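You operate a simulated robot arm through the tools that you are given. There is no shell and no other tool. Be economical: measure what you need, move in short steps, check, and stop when the job is done.

Carry out the task below with a simulated robot arm. There is one attempt and no reset: what you move stays moved.

TASK
Wind the lifter plate up and brush the old resin off it.
Fine: put the brush back and wind the plate down again.

Only the result counts: the job must be done as asked and must still hold three seconds after the hand-in. Knocking over, shifting, dropping, spilling or breaking anything else fails it.

THE ROBOT
A 6-joint arm with a two-finger parallel gripper, fixed in place. Base frame: the origin is at the foot of the arm, x ahead of it, y to its left, z up; the work surface is at about z = 0.8. Lengths are in m, angles in rad, forces in N, time in s.
With the tool pointing down near the work surface it reaches from about 0.24 to 0.64 m from the base axis. Its first joint turns from -1.152 to 1.152 rad. Payload 2.7 kg.
The tool frame sits at the grasp point between the pads (the TCP): z along the fingers, y along the line on which they close. The tips reach 0.023 m beyond it. The gripper opens to 0.094 m. The fingers are 0.038 m wide and 0.01 m thick; the gripper's body (0.054 by 0.096 m) begins 0.039 m behind the TCP.
Orientation is that of the tool frame in the base frame, as a unit quaternion [x, y, z, w]. With the fingers straight down and closing along the base's y, the tool's x points along the base's -x, its y along +y and its z along -z.

THE INTERFACE
- The arm moves only by the tool nudge_tool. Its argument "rows" is a list of rows, each a list of 6 numbers: the shift along the tool's x, y, z in units of 150 mm (1.0 is 150 mm), then the turn, a rotation vector about the tool's x, y, z in units of 120 degrees (1.0 is 120 degrees). In form: [[tx, ty, tz, ax, ay, az], ...]. A call has 1 to 12 rows; each row is the pose to reach, as a shift and turn from the pose commanded when the call began, along the tool's axes at that moment. "claw" is the gripper command, from -1 (fully open) to 1 (shut), values between in proportion, set as the call begins (left out, the last holds). A call with a number of a shift or a turn outside -1 to 1 is refused whole. A row lasts 0.2 s, in which the tool goes at most 0.05 m and 0.15 rad; a call with a longer step from one row to the next is refused whole, and so is a gripper value outside its range. A pose out of reach is approached as far as the arm can. The call stops where the force on the tool passes 40 N (or 10 N more than at its start, if that is more) or the arm is blocked; 0.2 s more then pass. Each finger travels about 0.045 m/s and halts on what it meets, pressing with about 36 N; the grip force reading is that of the motor and also rises with nothing between the fingers. The clock runs only during rows and for 0.2 s after the last one: add rows that repeat a pose to give the fingers time. The reply holds the time, the measured pose of the TCP, the force on the tool along the base axes, the opening and the grip force, in the units named above and with some noise.
- Cameras (640 x 400 px; columns grow to the right, rows downward): "scene" is fixed at [0.0917, -0.4448, 1.4006]; the picture's right is [0.60, -0.80, 0.00], its down [-0.48, -0.36, -0.80] and it looks along [0.64, 0.48, -0.60] (base axes); focal length 372 px, centre (320, 200). "wrist" rides on the gripper at [0.086, 0.016, -0.074] in the tool frame; the picture's right is [-0.18, 0.98, 0.00], its down [-0.58, -0.11, -0.81] and it looks along [-0.79, -0.15, 0.59] (tool axes); focal length 243 px, centre (320, 200). There is no depth. A picture from a camera that has moved, and an enlarged one, comes with that camera's place and axes in the base frame and with its lens.
- get_image(camera): a new picture of that camera. No time passes.
- enlarge(camera, box): a new picture of the part [left, top, right, bottom] of that camera's present view, enlarged. No time passes.
- finish_job(): hands the job in; it is judged then, once.

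Go step by step. Nothing tells you positions but the pictures and the camera data: compare them with the known pose of the tool, close in by small moves and look again before you grip or let go. The budget is 120 turns and 76 pictures, counting those below and the enlarged ones. Unless the task says otherwise, let go and move clear before handing in, and close with one line.

The tools are called after ">>>" as name(argument=value, ...) on one line, values as JSON. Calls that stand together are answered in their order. nudge_tool: Moves the arm, as the interface text tells. Its arguments: {"type":"object","properties":{"rows":{"type":"array"},"claw":{"type":"number"}},"required":["rows"]} The other tools are called the same way: get_image (camera) takes a picture; enlarge (camera, box) takes an enlarged picture of a part of a camera's view; finish_job () hands the job in.

At the start:

```text
clock: 0.0
eef_pos: [0.4306, 0.0034, 1.1108]
tool_rot: [-0.001, 1.0, 0.0, 0.001]
ft_force: [0.4, 0.3, -0.4]
width: 0.0939
finger_force: 0.2
```

scene: 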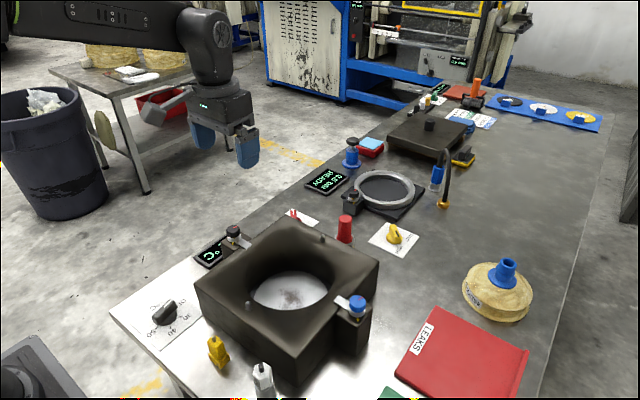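
wrist: 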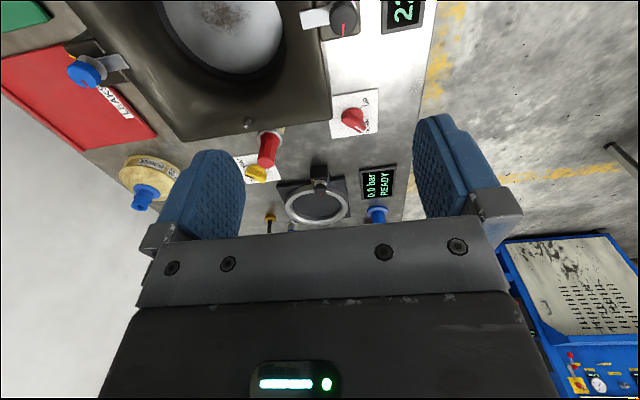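

I see a bench with a block that has a round well holding a dirty plate, and several knobs, valves and tools around it. I'll enlarge the views to find the lifter handwheel and the brush.

>>> enlarge(camera="scene", box=[120, 200, 440, 400])

>>> enlarge(camera="scene", box=[300, 70, 620, 270])

>>> enlarge(camera="wrist", box=[0, 0, 440, 240])

```text
2.00 times, centred on (280, 300) of scene
camera zoom: at [0.0917, -0.4448, 1.4006], right [0.6, -0.8, 0.0], down [-0.48, -0.36, -0.8], along [0.64, 0.48, -0.6], focal length 744 px, centre (400, 0)
```

zoom: 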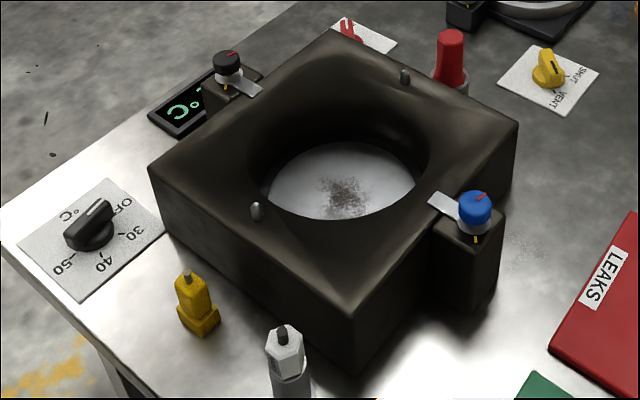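

```text
2.00 times, centred on (460, 170) of scene
camera zoom: at [0.0917, -0.4448, 1.4006], right [0.6, -0.8, 0.0], down [-0.48, -0.36, -0.8], along [0.64, 0.48, -0.6], focal length 744 px, centre (40, 260)
```

zoom: 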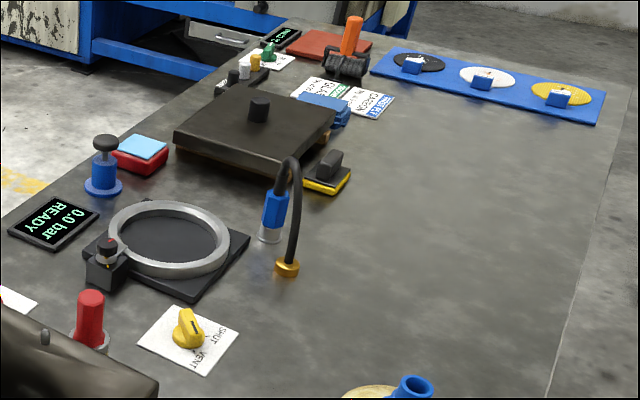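

```text
1.45 times, centred on (220, 120) of wrist
camera zoom: at [0.3448, 0.0194, 1.1845], right [0.18, 0.98, 0.0], down [0.58, -0.11, 0.81], along [0.79, -0.15, -0.59], focal length 353 px, centre (466, 316)
```

zoom: 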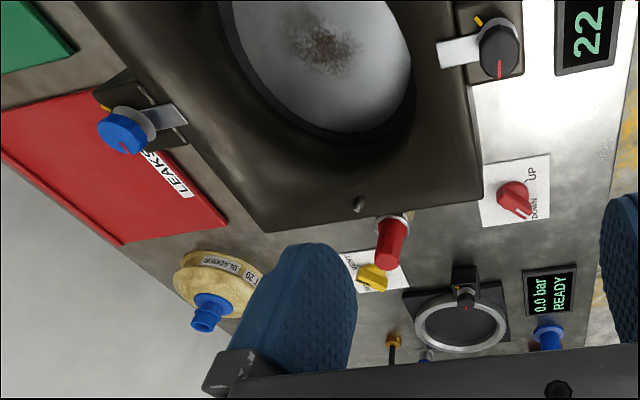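

The red UP/DOWN switch beside the block looks like the lifter control, at about (0.60, 0.03). I can't see a brush within reach yet, so I'll turn the wrist camera towards the right-hand side of the bench.

>>> nudge_tool(rows=[[0, 0, 0, 0, 0, 0.067], [0, 0.05, 0, 0, 0, 0.134], [0, 0.1, 0, 0, 0, 0.2], [0, 0.2, 0, 0, 0, 0.267], [0, 0.3, 0, 0, 0, 0.334], [0, 0.4, 0, 0, 0, 0.4], [0, 0.5, 0, 0, 0, 0.467], [0, 0.6, 0, 0, 0, 0.534], [0, 0.6, 0, 0, 0, 0.6]])

>>> get_image(camera="wrist")

>>> enlarge(camera="scene", box=[420, 70, 620, 195])

```text
clock: 2.0
eef_pos: [0.4295, 0.094, 1.109]
tool_rot: [0.588, 0.809, 0.0, 0.0]
ft_force: [-0.6, 0.2, 0.9]
width: 0.0939
finger_force: 0.1
```

```text
70 pictures are left
camera wrist: at [0.4205, 0.1813, 1.1847], right [0.99, 0.13, 0.0], down [0.08, -0.59, 0.81], along [0.1, -0.8, -0.59], focal length 243 px, centre (320, 200)
```

wrist: 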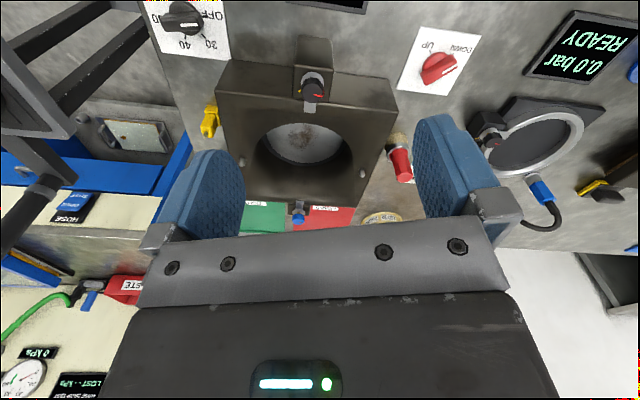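

```text
3.20 times, centred on (520, 132) of scene
camera zoom: at [0.0917, -0.4448, 1.4006], right [0.6, -0.8, 0.0], down [-0.48, -0.36, -0.8], along [0.64, 0.48, -0.6], focal length 1190 px, centre (-320, 416)
```

zoom: 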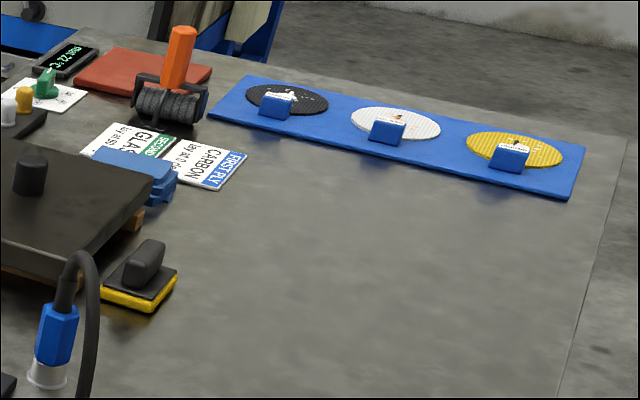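

The bench on the far right is empty, so the brush may be one of the small upright items around the block. I'll enlarge those.

>>> enlarge(camera="wrist", box=[190, 0, 510, 240])

>>> enlarge(camera="scene", box=[180, 310, 300, 400])

>>> enlarge(camera="scene", box=[270, 190, 430, 290])

>>> get_image(camera="scene")

```text
1.67 times, centred on (350, 120) of wrist
camera zoom: at [0.4205, 0.1813, 1.1847], right [0.99, 0.13, 0.0], down [0.08, -0.59, 0.81], along [0.1, -0.8, -0.59], focal length 404 px, centre (270, 333)
```

zoom: 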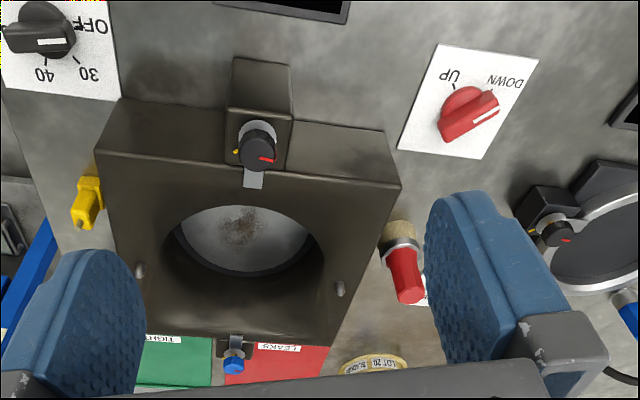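

```text
4.44 times, centred on (240, 355) of scene
camera zoom: at [0.0917, -0.4448, 1.4006], right [0.6, -0.8, 0.0], down [-0.48, -0.36, -0.8], along [0.64, 0.48, -0.6], focal length 1653 px, centre (676, -489)
```

zoom: 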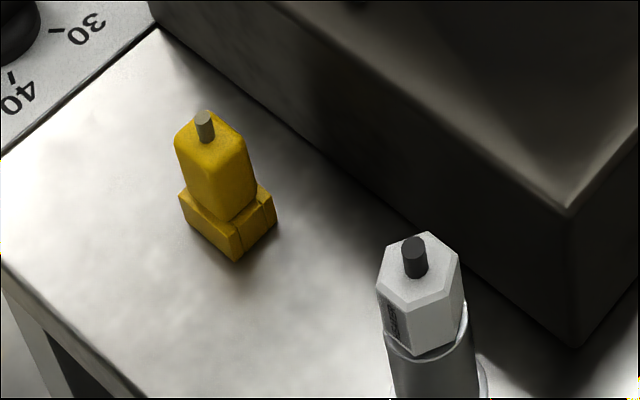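

```text
4.00 times, centred on (350, 240) of scene
camera zoom: at [0.0917, -0.4448, 1.4006], right [0.6, -0.8, 0.0], down [-0.48, -0.36, -0.8], along [0.64, 0.48, -0.6], focal length 1487 px, centre (200, 40)
```

zoom: 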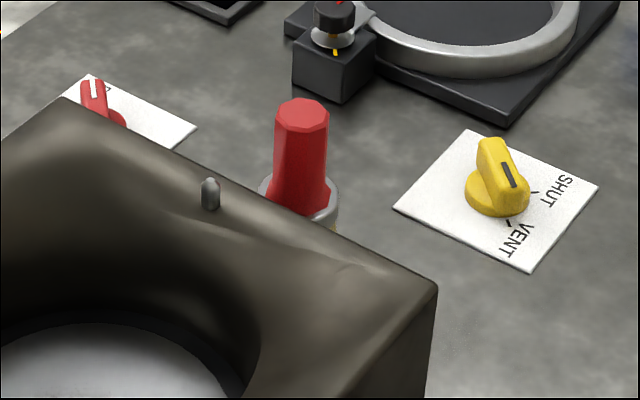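

```text
65 pictures are left
```

scene: 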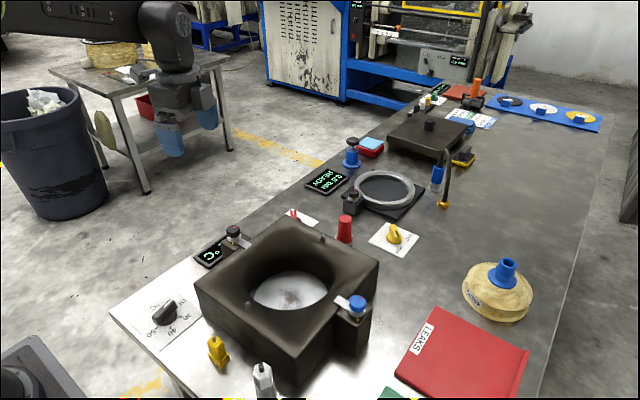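

The red-handled item at about (0.609, -0.123, top z 0.90) has a ferrule and tan bristles, so it is the brush. I'll move near the UP/DOWN switch for a close look.

>>> nudge_tool(rows=[[-0.097, 0.151, 0.145, 0, 0, 0], [-0.193, 0.302, 0.29, 0, 0, 0], [-0.29, 0.452, 0.436, 0, 0, 0], [-0.386, 0.603, 0.58, 0, 0, 0], [-0.483, 0.754, 0.727, 0, 0, 0], [-0.483, 0.754, 0.727, 0, 0, 0]])

>>> get_image(camera="wrist")

```text
clock: 3.4
eef_pos: [0.5598, 0.0586, 1.0038]
tool_rot: [0.587, 0.81, 0.0, 0.0]
ft_force: [0.1, -0.5, 0.9]
width: 0.0939
finger_force: 0.1
```

```text
64 pictures are left
camera wrist: at [0.5501, 0.1466, 1.0787], right [0.99, 0.13, 0.0], down [0.08, -0.59, 0.81], along [0.11, -0.8, -0.59], focal length 243 px, centre (320, 200)
```

wrist: 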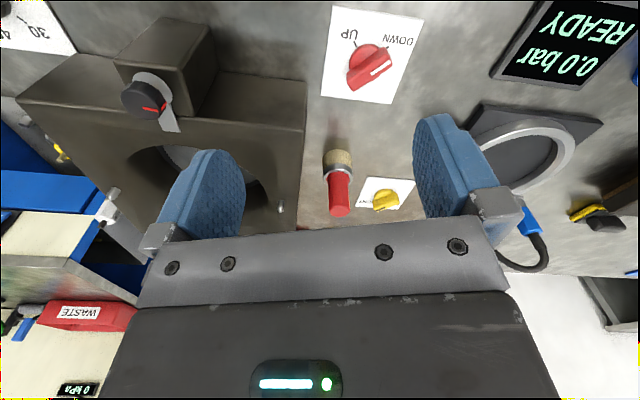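

>>> enlarge(camera="wrist", box=[310, 0, 438, 80])

>>> enlarge(camera="scene", box=[270, 200, 334, 240])

>>> enlarge(camera="wrist", box=[260, 120, 420, 220])

```text
5.00 times, centred on (374, 40) of wrist
camera zoom: at [0.5501, 0.1466, 1.0787], right [0.99, 0.13, 0.0], down [0.08, -0.59, 0.81], along [0.11, -0.8, -0.59], focal length 1213 px, centre (50, 1000)
```

zoom: 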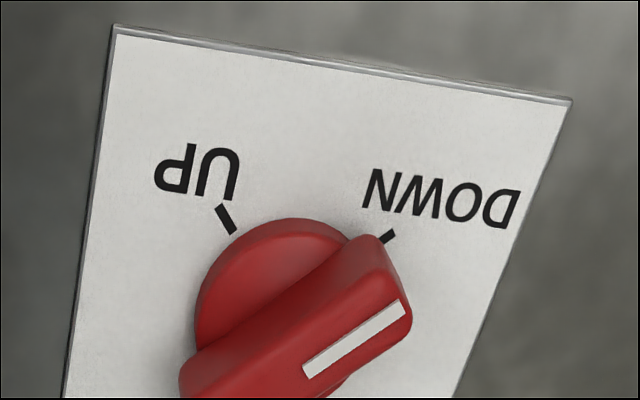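

```text
10.00 times, centred on (302, 220) of scene
camera zoom: at [0.0917, -0.4448, 1.4006], right [0.6, -0.8, 0.0], down [-0.48, -0.36, -0.8], along [0.64, 0.48, -0.6], focal length 3718 px, centre (500, 0)
```

zoom: 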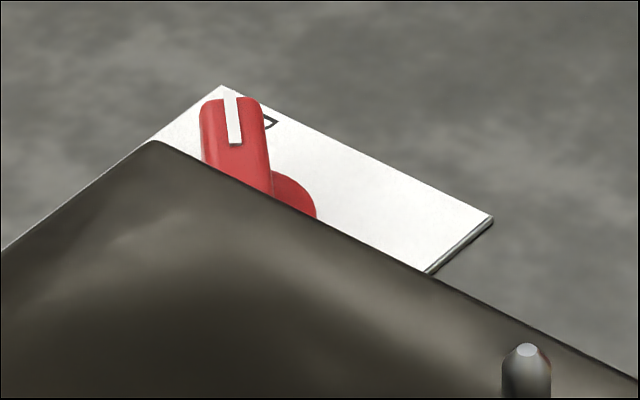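

```text
4.00 times, centred on (340, 170) of wrist
camera zoom: at [0.5501, 0.1466, 1.0787], right [0.99, 0.13, 0.0], down [0.08, -0.59, 0.81], along [0.11, -0.8, -0.59], focal length 970 px, centre (240, 320)
```

zoom: 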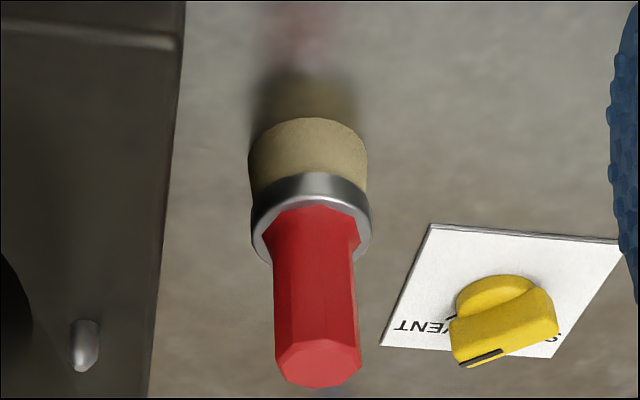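

The switch is centred at about (0.617, 0.030), top z about 0.827. Its bar points at DOWN (45°), and UP lies at 135°. I'll line the fingers up across the bar and hover above it.

>>> nudge_tool(claw=0, rows=[[-0.037, 0.038, 0.09, 0, 0, 0.0657], [-0.075, 0.076, 0.17, 0, 0, 0.1315], [-0.112, 0.113, 0.26, 0, 0, 0.197], [-0.15, 0.151, 0.34, 0, 0, 0.263], [-0.187, 0.189, 0.43, 0, 0, 0.3287], [-0.224, 0.227, 0.52, 0, 0, 0.394], [-0.262, 0.264, 0.6, 0, 0, 0.46], [-0.299, 0.302, 0.69, 0, 0, 0.526], [-0.299, 0.302, 0.69, 0, 0, 0.526]])

>>> get_image(camera="wrist")

```text
clock: 5.4
eef_pos: [0.6163, 0.0307, 0.897]
tool_rot: [0.925, 0.381, 0.0, 0.0]
ft_force: [-0.5, -0.4, -0.3]
width: 0.047
finger_force: 0.1
```

```text
60 pictures are left
camera wrist: at [0.6906, 0.08, 0.9716], right [0.56, -0.83, 0.0], down [-0.49, -0.33, 0.81], along [-0.67, -0.45, -0.59], focal length 243 px, centre (320, 200)
```

wrist: 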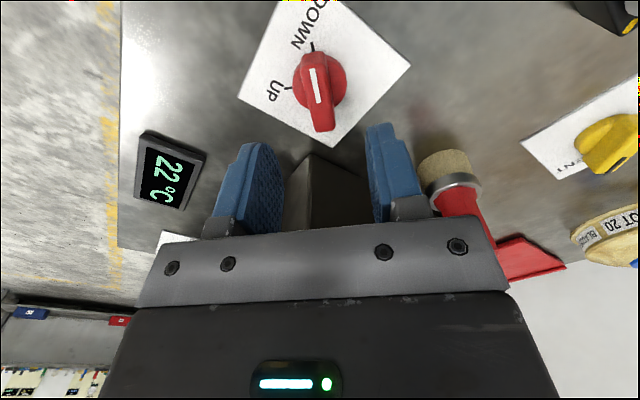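

The bar is centred and aligned between the fingers. I'll lower onto it and close.

>>> nudge_tool(rows=[[0, 0, 0.14, 0, 0, 0], [0, 0, 0.27, 0, 0, 0], [0, 0, 0.4, 0, 0, 0], [0, 0, 0.4, 0, 0, 0]])

>>> get_image(camera="wrist")

```text
clock: 6.4
eef_pos: [0.6171, 0.0297, 0.837]
tool_rot: [0.924, 0.383, 0.0, 0.0]
ft_force: [0.3, 0.8, -0.2]
width: 0.0468
finger_force: 0.0
```

```text
59 pictures are left
camera wrist: at [0.6916, 0.08, 0.9123], right [0.56, -0.83, 0.0], down [-0.49, -0.33, 0.81], along [-0.67, -0.45, -0.59], focal length 243 px, centre (320, 200)
```

wrist: 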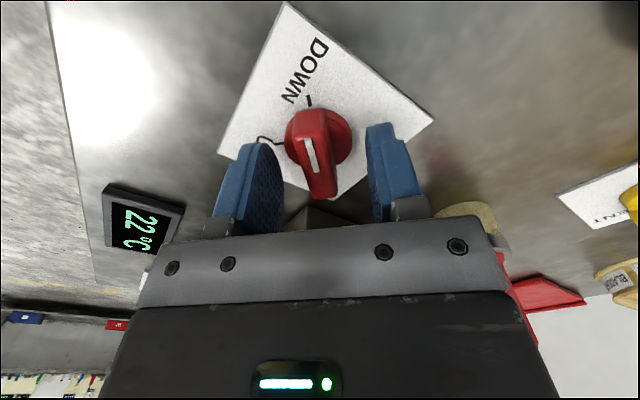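

The bar sits between the fingers, so I'll close on it.

>>> nudge_tool(claw=1, rows=[[0, 0, 0, 0, 0, 0], [0, 0, 0, 0, 0, 0], [0, 0, 0, 0, 0, 0]])

```text
clock: 7.2
eef_pos: [0.6159, 0.0314, 0.8386]
tool_rot: [0.924, 0.383, -0.002, -0.001]
ft_force: [-10.2, 6.7, 4.1]
width: 0.0157
finger_force: 45.3
```

Gripped with a width of 16 mm. I'll turn it counter-clockwise, viewed from above, towards UP.

>>> nudge_tool(rows=[[0, -0.008, 0, 0, 0, -0.068], [0, -0.008, 0, 0, 0, -0.136], [0, -0.008, 0, 0, 0, -0.204], [0, -0.008, 0, 0, 0, -0.272], [0, -0.008, 0, 0, 0, -0.34], [0, -0.008, 0, 0, 0, -0.408]])

>>> get_image(camera="scene")

>>> get_image(camera="wrist")

```text
clock: 8.6
eef_pos: [0.6185, 0.0446, 0.8395]
tool_rot: [0.705, 0.71, 0.01, -0.003]
ft_force: [18.8, 20.4, -9.0]
width: 0.0363
finger_force: 45.1
stopped in row 6: the force on the tool passed its limit (the readings are from after the stop); the commanded pose is now the measured one
```

```text
58 pictures are left
```

scene: 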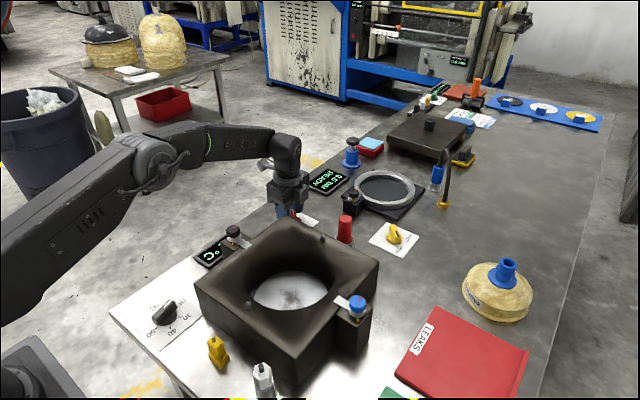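

```text
57 pictures are left
camera wrist: at [0.6345, 0.1299, 0.915], right [0.98, -0.18, 0.01], down [-0.11, -0.6, 0.79], along [-0.14, -0.78, -0.61], focal length 243 px, centre (320, 200)
```

wrist: 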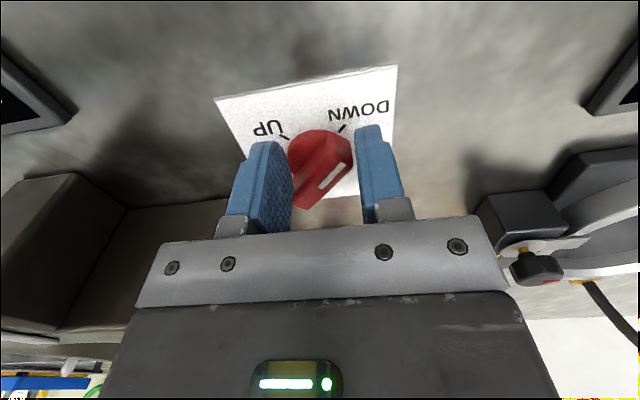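

The fingers slid around the knob and it doesn't seem to have turned. I'll look closely before trying again.

>>> enlarge(camera="wrist", box=[210, 60, 410, 220])

```text
2.50 times, centred on (310, 140) of wrist
camera zoom: at [0.6345, 0.1299, 0.915], right [0.98, -0.18, 0.01], down [-0.11, -0.6, 0.79], along [-0.14, -0.78, -0.61], focal length 606 px, centre (345, 350)
```

zoom: 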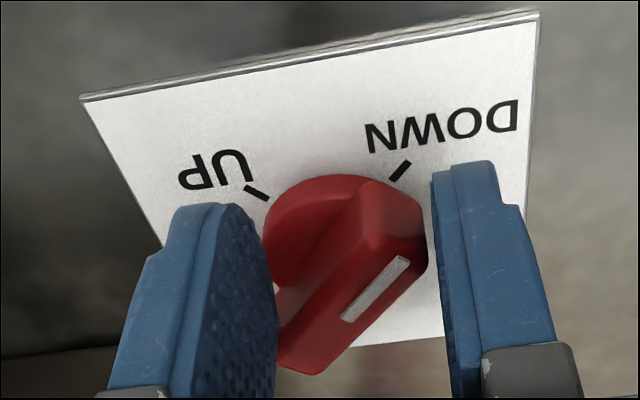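

The knob didn't move; the tips probably rode on its round base. I'll open, rise and re-level before gripping again.

>>> nudge_tool(claw=-0.1, rows=[[0, 0, 0, 0, 0, 0], [0, 0, 0, 0, 0, 0], [-0.044, -0.007, -0.15, 0.0047, -0.0088, 0], [-0.087, -0.013, -0.27, 0.0047, -0.0088, 0], [-0.087, -0.013, -0.27, 0.0047, -0.0088, 0]])

>>> enlarge(camera="wrist", box=[220, 20, 420, 145])

```text
clock: 9.8
eef_pos: [0.6148, 0.0244, 0.8781]
tool_rot: [0.705, 0.709, -0.005, 0.0]
ft_force: [0.2, 0.4, -0.4]
width: 0.0517
finger_force: 0.0
```

```text
3.20 times, centred on (320, 82) of wrist
camera zoom: at [0.6321, 0.112, 0.9522], right [0.98, -0.18, -0.01], down [-0.1, -0.58, 0.81], along [-0.15, -0.8, -0.59], focal length 776 px, centre (320, 576)
```

zoom: 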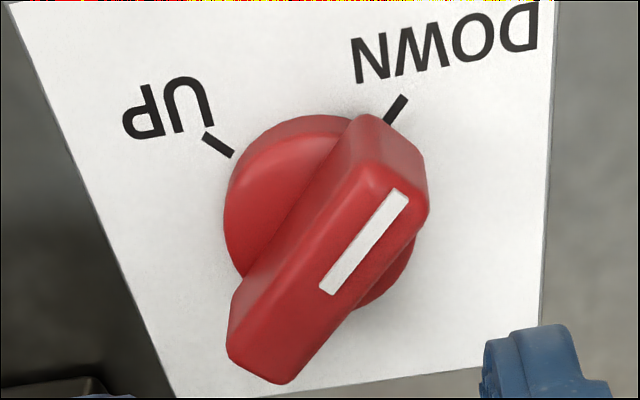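

The pointer is exactly on DOWN, so the knob hasn't moved. I'll realign, grip again and turn slowly in case the mechanism is stiff or damped.

>>> nudge_tool(rows=[[0.047, 0.011, 0, -0.0033, 0.0033, 0.063], [0.047, 0.011, 0, -0.0033, 0.0033, 0.126], [0.047, 0.011, 0, -0.0033, 0.0033, 0.189], [0.047, 0.011, 0, -0.0033, 0.0033, 0.252], [0.047, 0.011, 0.0, -0.0033, 0.0033, 0.315], [0.047, 0.011, 0.12, -0.0033, 0.0033, 0.3775], [0.047, 0.011, 0.12, -0.0033, 0.0033, 0.3775]])

>>> get_image(camera="wrist")

```text
clock: 11.4
eef_pos: [0.6173, 0.0329, 0.8607]
tool_rot: [0.924, 0.381, 0.001, 0.002]
ft_force: [0.1, -0.4, -0.2]
width: 0.0518
finger_force: 0.1
```

```text
54 pictures are left
camera wrist: at [0.691, 0.0826, 0.935], right [0.56, -0.83, 0.0], down [-0.49, -0.33, 0.81], along [-0.66, -0.45, -0.59], focal length 243 px, centre (320, 200)
```

wrist: 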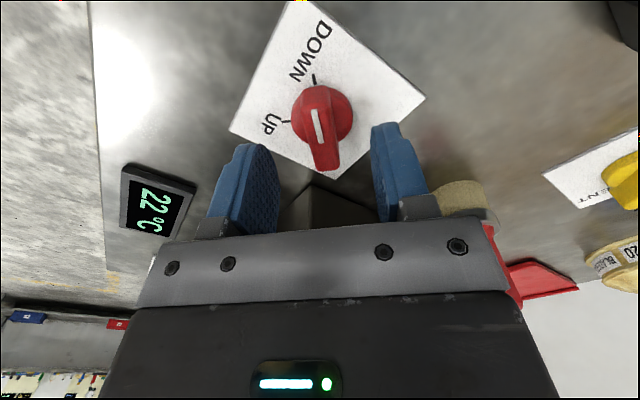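

>>> nudge_tool(rows=[[-0.01, 0, 0.09, 0, 0, 0], [-0.01, 0, 0.18, 0, 0, 0], [-0.01, 0, 0.18, 0, 0, 0]])

>>> nudge_tool(claw=1, rows=[[0, 0, 0, 0, 0, 0], [0, 0, 0, 0, 0, 0], [0, 0, 0, 0, 0, 0]])

>>> nudge_tool(rows=[[0, 0, 0, 0, 0, -0.01], [0, 0, 0, 0, 0, -0.02], [0, 0, 0, 0, 0, -0.03], [0, 0, 0, 0, 0, -0.04], [0, 0, 0, 0, 0, -0.05], [0, 0, 0, 0, 0, -0.06], [0, 0, 0, 0, 0, -0.07]])

>>> get_image(camera="wrist")

```text
clock: 12.2
eef_pos: [0.6159, 0.0319, 0.8336]
tool_rot: [0.924, 0.382, 0.0, 0.002]
ft_force: [0.8, 0.0, 0.7]
width: 0.0518
finger_force: 0.0
```

```text
clock: 13.0
eef_pos: [0.6154, 0.0307, 0.8346]
tool_rot: [0.924, 0.383, 0.002, 0.001]
ft_force: [9.5, -4.4, -4.5]
width: 0.016
finger_force: 41.0
```

```text
clock: 14.6
eef_pos: [0.6155, 0.0306, 0.8343]
tool_rot: [0.894, 0.448, 0.001, 0.001]
ft_force: [22.5, -14.1, -8.1]
width: 0.017
finger_force: 45.3
```

```text
53 pictures are left
camera wrist: at [0.6815, 0.0907, 0.9086], right [0.68, -0.74, 0.0], down [-0.44, -0.4, 0.8], along [-0.59, -0.55, -0.59], focal length 243 px, centre (320, 200)
```

wrist: 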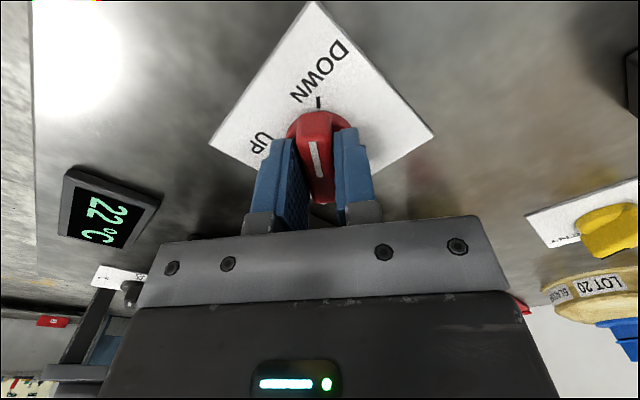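

>>> enlarge(camera="wrist", box=[240, 70, 400, 210])

```text
2.86 times, centred on (320, 140) of wrist
camera zoom: at [0.6815, 0.0907, 0.9086], right [0.68, -0.74, 0.0], down [-0.44, -0.4, 0.8], along [-0.59, -0.55, -0.59], focal length 693 px, centre (320, 371)
```

zoom: 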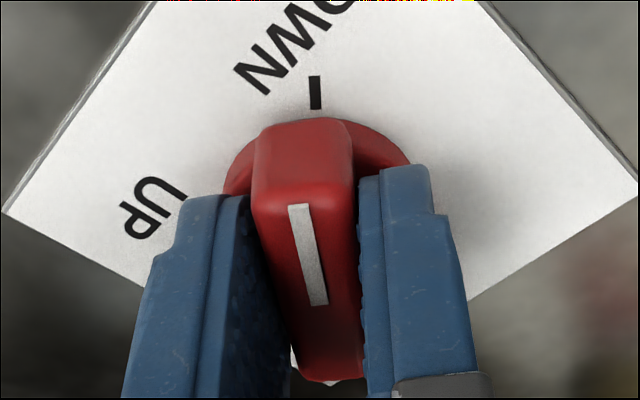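

The knob may have turned a few degrees this time. I'll keep turning slowly and re-centre slightly.

>>> nudge_tool(rows=[[0, 0.01, 0, 0, 0, -0.01], [0, 0.01, 0, 0, 0, -0.02], [0, 0.01, 0, 0, 0, -0.03], [0, 0.01, 0, 0, 0, -0.04], [0, 0.01, 0, 0, 0, -0.05], [0, 0.01, 0, 0, 0, -0.06], [0, 0.01, 0, 0, 0, -0.07], [0, 0.01, 0, 0, 0, -0.08], [0, 0.01, 0, 0, 0, -0.09], [0, 0.01, 0, 0, 0, -0.1]])

>>> enlarge(camera="wrist", box=[240, 60, 400, 200])

```text
clock: 16.8
eef_pos: [0.6165, 0.0322, 0.8345]
tool_rot: [0.843, 0.538, 0.0, 0.001]
ft_force: [0.1, -4.2, -1.0]
width: 0.0243
finger_force: 45.7
```

```text
2.86 times, centred on (320, 130) of wrist
camera zoom: at [0.6686, 0.1034, 0.9085], right [0.81, -0.58, 0.0], down [-0.34, -0.48, 0.81], along [-0.47, -0.66, -0.59], focal length 693 px, centre (320, 400)
```

zoom: 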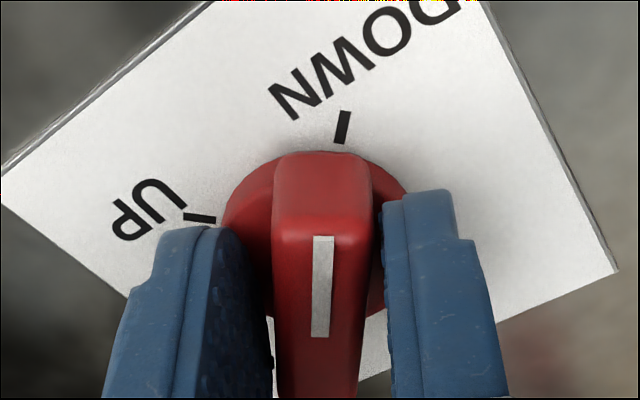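

The grip is slipping (24 mm) and the knob has stalled at about 7°, which feels like a hard stop. I'll test gently whether it's free the other way.

>>> nudge_tool(rows=[[0, 0, 0, 0, 0, 0.04], [0, 0, 0, 0, 0, 0.08], [0, 0, 0, 0, 0, 0.12], [0, 0, 0, 0, 0, 0.16], [0, 0, 0, 0, 0, 0.18], [0, 0, 0, 0, 0, 0.2], [0, 0, 0, 0, 0, 0.22], [0, 0, 0, 0, 0, 0.24], [0, 0, 0, 0, 0, 0.26], [0, 0, 0, 0, 0, 0.28]])

>>> enlarge(camera="wrist", box=[240, 60, 400, 200])

```text
clock: 19.0
eef_pos: [0.617, 0.0304, 0.8344]
tool_rot: [0.962, 0.274, 0.003, 0.001]
ft_force: [26.1, 2.8, -10.1]
width: 0.016
finger_force: 44.5
```

```text
2.86 times, centred on (320, 130) of wrist
camera zoom: at [0.7004, 0.0632, 0.9089], right [0.36, -0.93, 0.0], down [-0.56, -0.21, 0.8], along [-0.75, -0.29, -0.6], focal length 693 px, centre (320, 400)
```

zoom: 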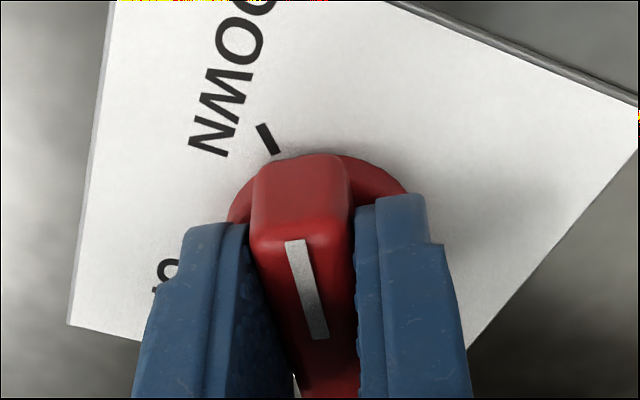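

It turned clockwise with the grip holding firm, past DOWN by about 13°. I'll carry on a little further that way and watch the plate.

>>> nudge_tool(rows=[[0, 0, 0, 0, 0, 0.02], [0, 0, 0, 0, 0, 0.04], [0, 0, 0, 0, 0, 0.06], [0, 0, 0, 0, 0, 0.08], [0, 0, 0, 0, 0, 0.1], [0, 0, 0, 0, 0, 0.12], [0, 0, 0, 0, 0, 0.14], [0, 0, 0, 0, 0, 0.16]])

>>> enlarge(camera="wrist", box=[240, 60, 400, 200])

>>> enlarge(camera="scene", box=[190, 190, 390, 350])

```text
clock: 20.8
eef_pos: [0.6173, 0.0306, 0.8353]
tool_rot: [0.991, 0.13, 0.004, 0.001]
ft_force: [9.4, 0.1, -0.4]
width: 0.016
finger_force: 45.6
```

```text
2.86 times, centred on (320, 130) of wrist
camera zoom: at [0.7064, 0.0373, 0.909], right [0.08, -1.0, 0.0], down [-0.59, -0.04, 0.8], along [-0.8, -0.06, -0.6], focal length 693 px, centre (320, 400)
```

zoom: 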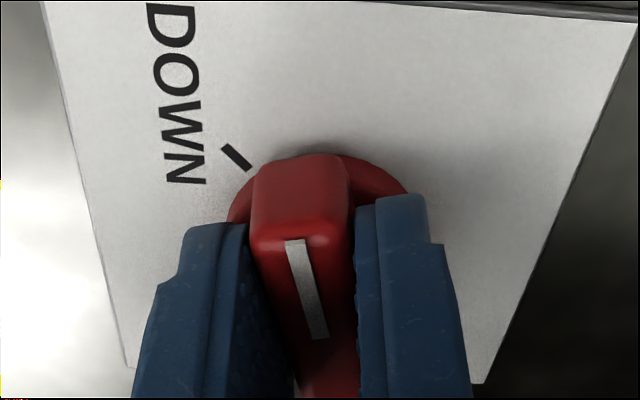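

```text
2.50 times, centred on (290, 270) of scene
camera zoom: at [0.0918, -0.4448, 1.4006], right [0.6, -0.8, 0.0], down [-0.48, -0.36, -0.8], along [0.64, 0.48, -0.6], focal length 930 px, centre (395, 25)
```

zoom: 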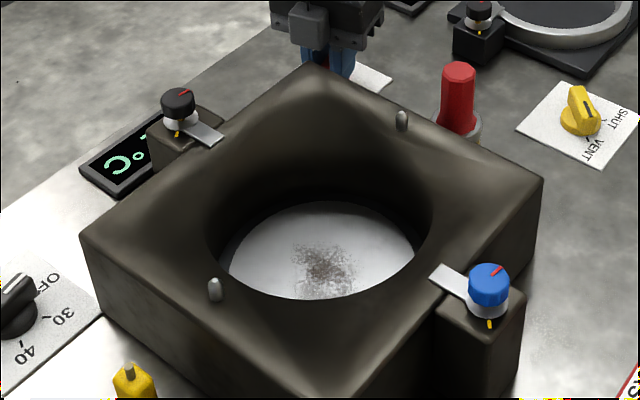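

Clockwise is free and counter-clockwise is stopped, so UP must be reached the long way round. I'll keep winding clockwise.

>>> nudge_tool(rows=[[0, 0, 0, 0, 0, 0.04], [0, 0, 0, 0, 0, 0.08], [0, 0, 0, 0, 0, 0.12], [0, 0, 0, 0, 0, 0.16], [0, 0, 0, 0, 0, 0.2], [0, 0, 0, 0, 0, 0.24], [0, 0, 0, 0, 0, 0.28], [0, 0, 0, 0, 0, 0.32], [0, 0, 0, 0, 0, 0.36], [0, 0, 0, 0, 0, 0.4], [0, 0, 0, 0, 0, 0.44], [0, 0, 0, 0, 0, 0.48]])

>>> enlarge(camera="wrist", box=[220, 60, 420, 200])

>>> enlarge(camera="scene", box=[190, 190, 390, 350])

```text
clock: 21.5
eef_pos: [0.6179, 0.0302, 0.8343]
tool_rot: [0.993, 0.119, 0.005, -0.012]
ft_force: [4.9, 5.1, -2.1]
width: 0.0165
finger_force: 45.0
out of reach, approached as far as the arm can: row 1, 2, 3
stopped in row 3: the force on the tool passed its limit (the readings are from after the stop); the commanded pose is now the measured one
```

```text
2.86 times, centred on (320, 130) of wrist
camera zoom: at [0.7061, 0.0331, 0.9091], right [0.05, -1.0, -0.03], down [-0.6, -0.05, 0.8], along [-0.8, -0.03, -0.6], focal length 693 px, centre (320, 400)
```

zoom: 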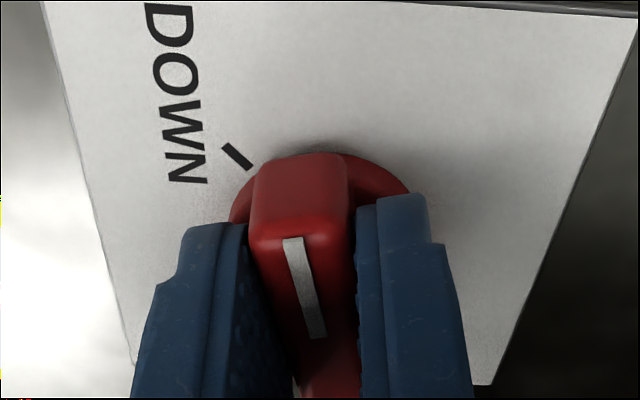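

```text
2.50 times, centred on (290, 270) of scene
camera zoom: at [0.0919, -0.4446, 1.4006], right [0.6, -0.8, 0.0], down [-0.48, -0.36, -0.8], along [0.64, 0.48, -0.6], focal length 930 px, centre (395, 25)
```

zoom: 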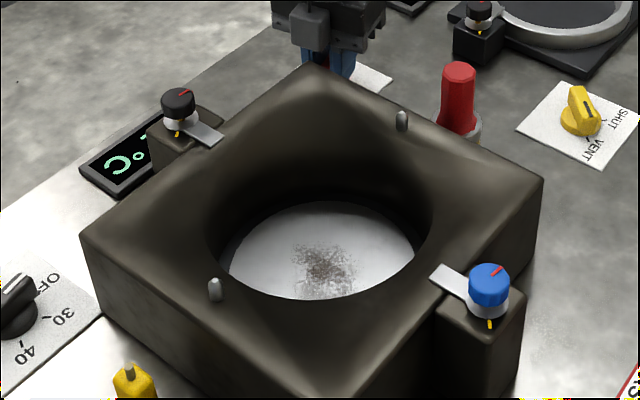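

The wrist joint is at its limit, so I need to regrip with the hand turned half a revolution. First I'll check the gripper's shape so it clears the block.

>>> enlarge(camera="scene", box=[230, 110, 390, 230])

>>> nudge_tool(claw=0.2, rows=[[0, 0, 0, 0, 0, 0], [0, 0, 0, 0, 0, 0], [0, 0, -0.15, 0, 0, 0], [0, 0, -0.4, 0, 0, 0], [0, 0, -0.6, 0, 0, 0]])

>>> enlarge(camera="wrist", box=[220, 0, 420, 125])

```text
3.33 times, centred on (310, 170) of scene
camera zoom: at [0.0919, -0.4446, 1.4006], right [0.6, -0.8, 0.0], down [-0.48, -0.36, -0.8], along [0.64, 0.48, -0.6], focal length 1240 px, centre (353, 300)
```

zoom: 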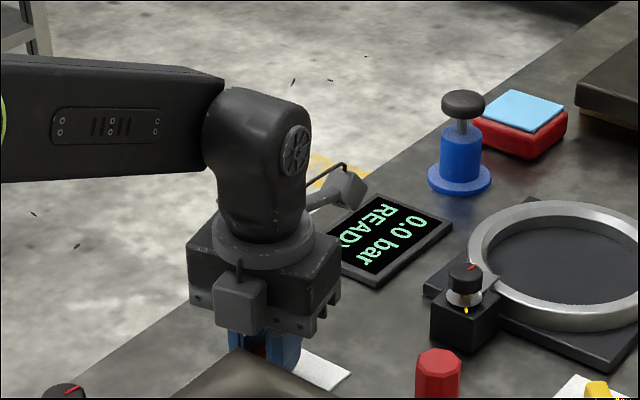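

```text
clock: 22.7
eef_pos: [0.6162, 0.0273, 0.9264]
tool_rot: [0.993, 0.119, 0.004, -0.013]
ft_force: [1.9, 0.3, 0.5]
width: 0.0379
finger_force: 0.1
```

```text
3.20 times, centred on (320, 62) of wrist
camera zoom: at [0.7043, 0.0297, 0.9999], right [0.05, -1.0, -0.03], down [-0.6, -0.05, 0.8], along [-0.8, -0.03, -0.6], focal length 776 px, centre (320, 640)
```

zoom: 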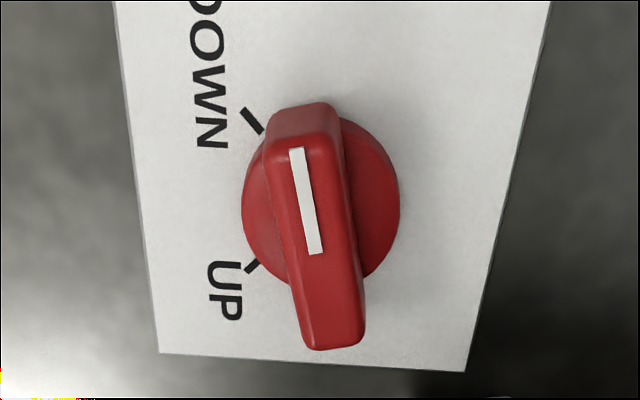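

The knob holds its position at about 15°, so clockwise winding works. I'll level the tool and swing the hand back half a turn for the next grip.

>>> nudge_tool(rows=[[0, 0, 0, -0.0119, -0.0053, 0], [0, 0, 0, -0.0119, -0.0053, 0]])

>>> nudge_tool(rows=[[0, 0, 0, 0, 0, -0.07], [0, 0, 0, 0, 0, -0.14], [0, 0, 0, 0, 0, -0.21], [0, 0, 0, 0, 0, -0.28], [0, 0, 0, 0, 0, -0.35], [0, 0, 0, 0, 0, -0.42], [0, 0, 0, 0, 0, -0.49], [0, 0, 0, 0, 0, -0.56], [0, 0, 0, 0, 0, -0.63], [0, 0, 0, 0, 0, -0.7], [0, 0, 0, 0, 0, -0.75]])

>>> nudge_tool(rows=[[0, 0, 0, 0, 0, -0.07], [0, 0, 0, 0, 0, -0.14], [0, 0, 0, 0, 0, -0.21], [0, 0, 0, 0, 0, -0.28], [0, 0, 0, 0, 0, -0.35], [0, 0, 0, 0, 0, -0.42], [0, 0, 0, 0, 0, -0.49], [0, 0, 0, 0, 0, -0.56], [0, 0, 0, 0, 0, -0.63], [0, 0, 0, 0, 0, -0.7], [0, 0, 0, 0, 0, -0.75]])

>>> get_image(camera="wrist")

```text
clock: 23.3
eef_pos: [0.6168, 0.0247, 0.9241]
tool_rot: [0.992, 0.124, 0.0, -0.002]
ft_force: [-0.1, -0.8, 0.3]
width: 0.0375
finger_force: 0.1
```

```text
clock: 25.7
eef_pos: [0.6162, 0.0266, 0.9238]
tool_rot: [0.617, 0.787, -0.001, 0.001]
ft_force: [0.3, -0.2, -0.5]
width: 0.0375
finger_force: 0.0
```

```text
clock: 28.1
eef_pos: [0.6172, 0.0272, 0.9249]
tool_rot: [-0.12, 0.993, -0.001, 0.0]
ft_force: [-0.1, 0.7, -0.2]
width: 0.0378
finger_force: 0.0
```

```text
43 pictures are left
camera wrist: at [0.53, 0.0219, 0.999], right [-0.06, 1.0, 0.0], down [0.59, 0.03, 0.81], along [0.81, 0.04, -0.59], focal length 243 px, centre (320, 200)
```

wrist: 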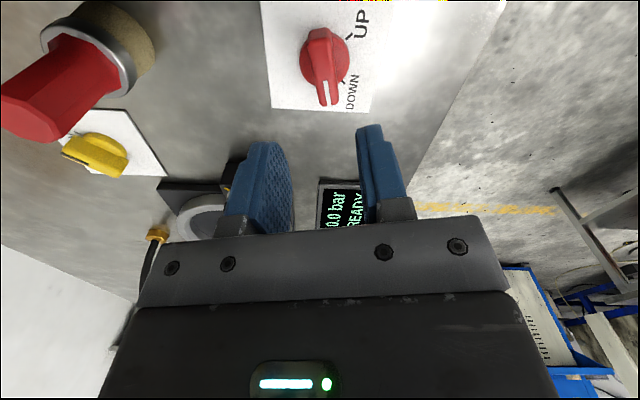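

Aligned with the bar again, flipped. I'll shift 4 mm, lower, grip and wind clockwise.

>>> nudge_tool(rows=[[0, 0.027, 0.15, 0, 0, 0], [0, 0.027, 0.4, 0, 0, 0], [0, 0.027, 0.59, 0, 0, 0], [0, 0.027, 0.59, 0, 0, 0]])

>>> nudge_tool(claw=1, rows=[[0, 0, 0, 0, 0, 0], [0, 0, 0, 0, 0, 0], [0, 0, 0, 0, 0, 0]])

>>> nudge_tool(rows=[[0, 0, 0, 0, 0, 0.03], [0, 0, 0, 0, 0, 0.06], [0, 0, 0, 0, 0, 0.1], [0, 0, 0, 0, 0, 0.15], [0, 0, 0, 0, 0, 0.2], [0, 0, 0, 0, 0, 0.25], [0, 0, 0, 0, 0, 0.3], [0, 0, 0, 0, 0, 0.35], [0, 0, 0, 0, 0, 0.4], [0, 0, 0, 0, 0, 0.45], [0, 0, 0, 0, 0, 0.5]])

>>> enlarge(camera="scene", box=[190, 190, 390, 350])

```text
clock: 29.1
eef_pos: [0.6168, 0.0294, 0.8357]
tool_rot: [-0.12, 0.993, -0.001, 0.001]
ft_force: [-0.5, 0.5, 0.0]
width: 0.0375
finger_force: 0.1
```

```text
clock: 29.9
eef_pos: [0.6167, 0.0304, 0.8359]
tool_rot: [-0.119, 0.993, 0.0, 0.0]
ft_force: [-0.3, 2.3, -1.6]
width: 0.0159
finger_force: 45.4
```

```text
clock: 32.3
eef_pos: [0.6166, 0.0289, 0.8354]
tool_rot: [0.396, 0.918, -0.002, 0.0]
ft_force: [1.8, -18.9, -6.4]
width: 0.0161
finger_force: 44.9
```

```text
2.50 times, centred on (290, 270) of scene
camera zoom: at [0.0918, -0.4452, 1.4004], right [0.6, -0.8, 0.0], down [-0.48, -0.36, -0.8], along [0.64, 0.48, -0.6], focal length 930 px, centre (395, 25)
```

zoom: 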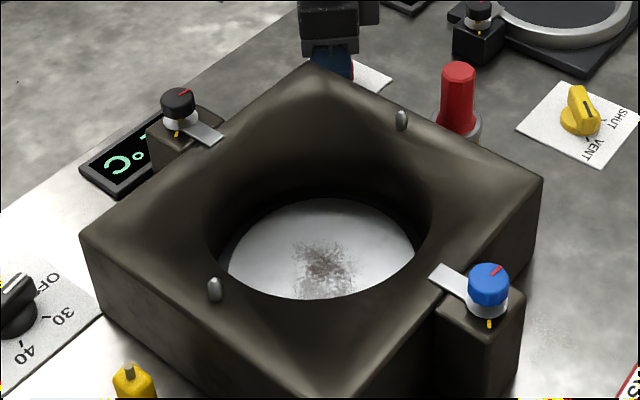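

The plate is rising slightly, so clockwise winding lifts it. Continuing.

>>> nudge_tool(rows=[[0, 0, 0, 0, 0, 0.04], [0, 0, 0, 0, 0, 0.08], [0, 0, 0, 0, 0, 0.12], [0, 0, 0, 0, 0, 0.16], [0, 0, 0, 0, 0, 0.2], [0, 0, 0, 0, 0, 0.25], [0, 0, 0, 0, 0, 0.3], [0, 0, 0, 0, 0, 0.35], [0, 0, 0, 0, 0, 0.4], [0, 0, 0, 0, 0, 0.45], [0, 0, 0, 0, 0, 0.5]])

>>> nudge_tool(rows=[[0, 0, 0, 0, 0, 0.04], [0, 0, 0, 0, 0, 0.08], [0, 0, 0, 0, 0, 0.12], [0, 0, 0, 0, 0, 0.16], [0, 0, 0, 0, 0, 0.2], [0, 0, 0, 0, 0, 0.25], [0, 0, 0, 0, 0, 0.3], [0, 0, 0, 0, 0, 0.35], [0, 0, 0, 0, 0, 0.4], [0, 0, 0, 0, 0, 0.43]])

>>> get_image(camera="scene")

>>> get_image(camera="wrist")

```text
clock: 34.7
eef_pos: [0.6139, 0.0291, 0.8361]
tool_rot: [0.801, 0.598, -0.002, -0.001]
ft_force: [-22.4, -19.7, 0.5]
width: 0.0159
finger_force: 45.0
```

```text
clock: 36.9
eef_pos: [0.6152, 0.0302, 0.8361]
tool_rot: [0.982, 0.188, -0.004, 0.0]
ft_force: [-25.4, -19.3, -2.3]
width: 0.0159
finger_force: 45.1
```

```text
41 pictures are left
```

scene: 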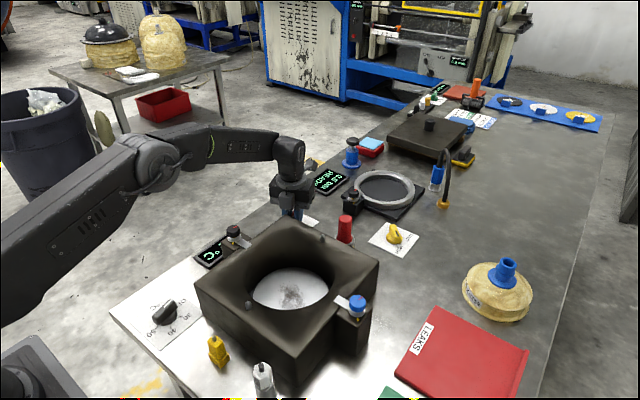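

```text
40 pictures are left
camera wrist: at [0.7021, 0.0468, 0.9094], right [0.19, -0.98, 0.0], down [-0.58, -0.11, 0.81], along [-0.79, -0.16, -0.59], focal length 243 px, centre (320, 200)
```

wrist: 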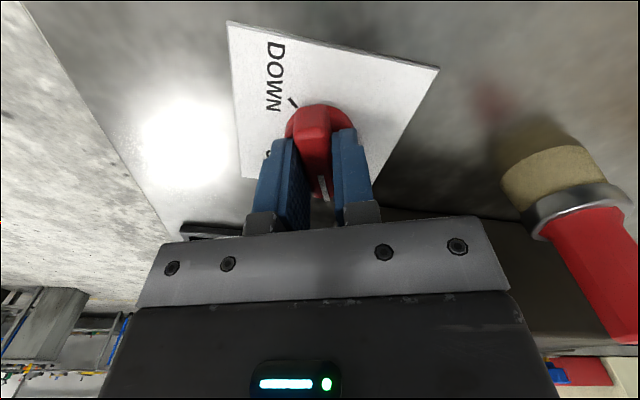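

The plate is up a few millimetres and the pointer is at about 200°. I'll release, flip the hand and regrip to keep winding.

>>> nudge_tool(claw=0.2, rows=[[0, 0, 0, 0, 0, 0], [0, 0, 0, 0, 0, 0], [0, 0, -0.15, 0, 0, 0], [0, 0, -0.35, 0, 0, 0], [0, 0, -0.5, 0, 0, 0]])

>>> nudge_tool(rows=[[0, 0, 0, 0, 0, -0.07], [0, 0, 0, 0, 0, -0.14], [0, 0, 0, 0, 0, -0.21], [0, 0, 0, 0, 0, -0.28], [0, 0, 0, 0, 0, -0.35], [0, 0, 0, 0, 0, -0.42], [0, 0, 0, 0, 0, -0.49], [0, 0, 0, 0, 0, -0.56], [0, 0, 0, 0, 0, -0.63], [0, 0, 0, 0, 0, -0.7], [0, 0, 0, 0, 0, -0.75]])

>>> nudge_tool(rows=[[0, 0, 0, 0, 0, -0.07], [0, 0, 0, 0, 0, -0.14], [0, 0, 0, 0, 0, -0.21], [0, 0, 0, 0, 0, -0.28], [0, 0, 0, 0, 0, -0.35], [0, 0, 0, 0, 0, -0.42], [0, 0, 0, 0, 0, -0.49], [0, 0, 0, 0, 0, -0.56], [0, 0, 0, 0, 0, -0.63], [0, 0, 0, 0, 0, -0.7], [0, 0, 0, 0, 0, -0.75]])

>>> get_image(camera="wrist")

```text
clock: 38.1
eef_pos: [0.6152, 0.0304, 0.9126]
tool_rot: [0.981, 0.192, 0.0, 0.001]
ft_force: [0.0, 0.4, 0.6]
width: 0.0376
finger_force: 0.0
```

```text
clock: 40.5
eef_pos: [0.6153, 0.0307, 0.9123]
tool_rot: [0.557, 0.83, -0.001, 0.001]
ft_force: [-0.3, 0.5, -0.6]
width: 0.038
finger_force: 0.0
```

```text
clock: 42.9
eef_pos: [0.6166, 0.0298, 0.9102]
tool_rot: [-0.193, 0.981, 0.0, 0.0]
ft_force: [-0.4, 0.3, -0.4]
width: 0.0376
finger_force: 0.0
```

```text
39 pictures are left
camera wrist: at [0.5313, 0.013, 0.9856], right [-0.2, 0.98, 0.0], down [0.58, 0.12, 0.81], along [0.79, 0.16, -0.59], focal length 243 px, centre (320, 200)
```

wrist: 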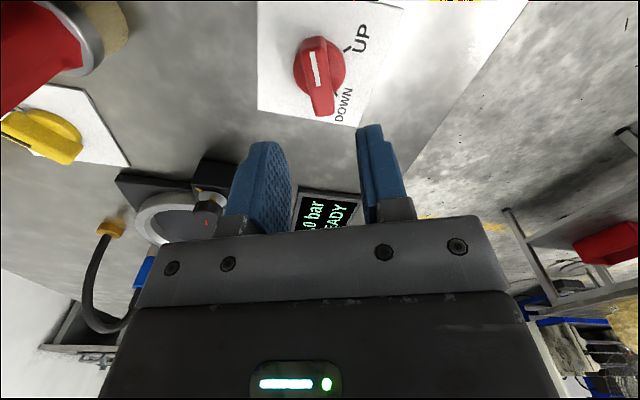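

Aligned. Lowering, gripping and winding on towards UP.

>>> nudge_tool(rows=[[0, 0.005, 0.15, 0, 0, 0], [0, 0.005, 0.35, 0, 0, 0], [0, 0.005, 0.495, 0, 0, 0], [0, 0.005, 0.495, 0, 0, 0]])

>>> nudge_tool(claw=1, rows=[[0, 0, 0, 0, 0, 0], [0, 0, 0, 0, 0, 0], [0, 0, 0, 0, 0, 0]])

>>> nudge_tool(rows=[[0, 0, 0, 0, 0, 0.04], [0, 0, 0, 0, 0, 0.08], [0, 0, 0, 0, 0, 0.12], [0, 0, 0, 0, 0, 0.17], [0, 0, 0, 0, 0, 0.22], [0, 0, 0, 0, 0, 0.27], [0, 0, 0, 0, 0, 0.32], [0, 0, 0, 0, 0, 0.37], [0, 0, 0, 0, 0, 0.42], [0, 0, 0, 0, 0, 0.47], [0, 0, 0, 0, 0, 0.52], [0, 0, 0, 0, 0, 0.56]])

>>> enlarge(camera="scene", box=[190, 190, 390, 350])

```text
clock: 43.9
eef_pos: [0.6159, 0.0304, 0.8366]
tool_rot: [-0.192, 0.981, 0.0, 0.0]
ft_force: [0.4, -0.4, 0.5]
width: 0.0377
finger_force: 0.1
```

```text
clock: 44.7
eef_pos: [0.6165, 0.0296, 0.8373]
tool_rot: [-0.191, 0.982, -0.001, 0.001]
ft_force: [2.3, -2.6, -1.3]
width: 0.0159
finger_force: 44.4
```

```text
clock: 47.3
eef_pos: [0.6168, 0.0281, 0.8377]
tool_rot: [0.385, 0.923, -0.002, 0.002]
ft_force: [12.7, -19.7, -2.9]
width: 0.0161
finger_force: 45.0
```

```text
2.50 times, centred on (290, 270) of scene
camera zoom: at [0.0919, -0.4452, 1.4004], right [0.6, -0.8, 0.0], down [-0.48, -0.36, -0.8], along [0.64, 0.48, -0.6], focal length 930 px, centre (395, 25)
```

zoom: 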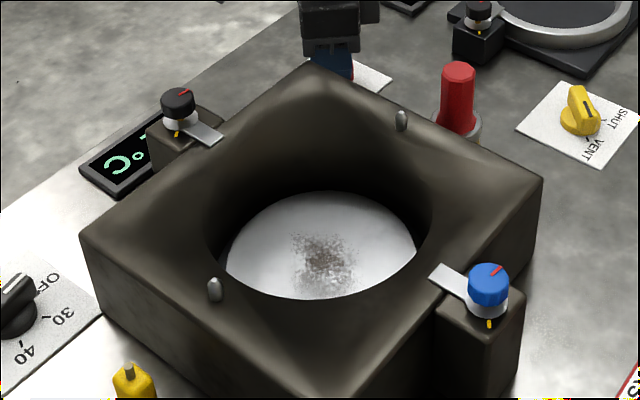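

The plate keeps rising with each turn (about 1 cm so far) and nothing has stopped the knob yet. I'll continue.

>>> nudge_tool(rows=[[0, 0, 0, 0, 0, 0.04], [0, 0, 0, 0, 0, 0.08], [0, 0, 0, 0, 0, 0.12], [0, 0, 0, 0, 0, 0.16], [0, 0, 0, 0, 0, 0.2], [0, 0, 0, 0, 0, 0.25], [0, 0, 0, 0, 0, 0.3], [0, 0, 0, 0, 0, 0.35], [0, 0, 0, 0, 0, 0.4], [0, 0, 0, 0, 0, 0.45], [0, 0, 0, 0, 0, 0.5]])

>>> nudge_tool(rows=[[0, 0, 0, 0, 0, 0.04], [0, 0, 0, 0, 0, 0.08], [0, 0, 0, 0, 0, 0.12], [0, 0, 0, 0, 0, 0.16], [0, 0, 0, 0, 0, 0.2], [0, 0, 0, 0, 0, 0.25], [0, 0, 0, 0, 0, 0.3], [0, 0, 0, 0, 0, 0.35], [0, 0, 0, 0, 0, 0.4], [0, 0, 0, 0, 0, 0.44]])

>>> enlarge(camera="scene", box=[190, 190, 390, 350])

```text
clock: 49.5
eef_pos: [0.6129, 0.0467, 0.8354]
tool_rot: [0.757, 0.653, 0.002, -0.005]
ft_force: [-16.9, 24.6, 6.9]
width: 0.0392
finger_force: 45.1
stopped in row 11: the force on the tool passed its limit (the readings are from after the stop); the commanded pose is now the measured one
```

```text
clock: 50.3
eef_pos: [0.6159, 0.0555, 0.8352]
tool_rot: [0.818, 0.575, 0.011, -0.006]
ft_force: [-4.5, 25.5, 1.7]
width: 0.0304
finger_force: 44.5
stopped in row 3: the force on the tool passed its limit (the readings are from after the stop); the commanded pose is now the measured one
```

```text
2.50 times, centred on (290, 270) of scene
camera zoom: at [0.0914, -0.4441, 1.4008], right [0.6, -0.8, 0.0], down [-0.48, -0.36, -0.8], along [0.64, 0.48, -0.6], focal length 930 px, centre (395, 25)
```

zoom: 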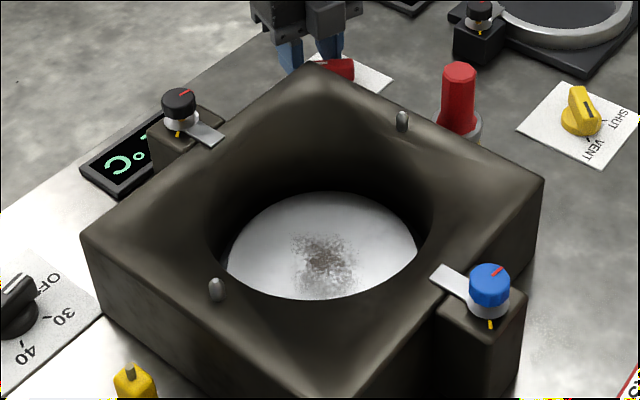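

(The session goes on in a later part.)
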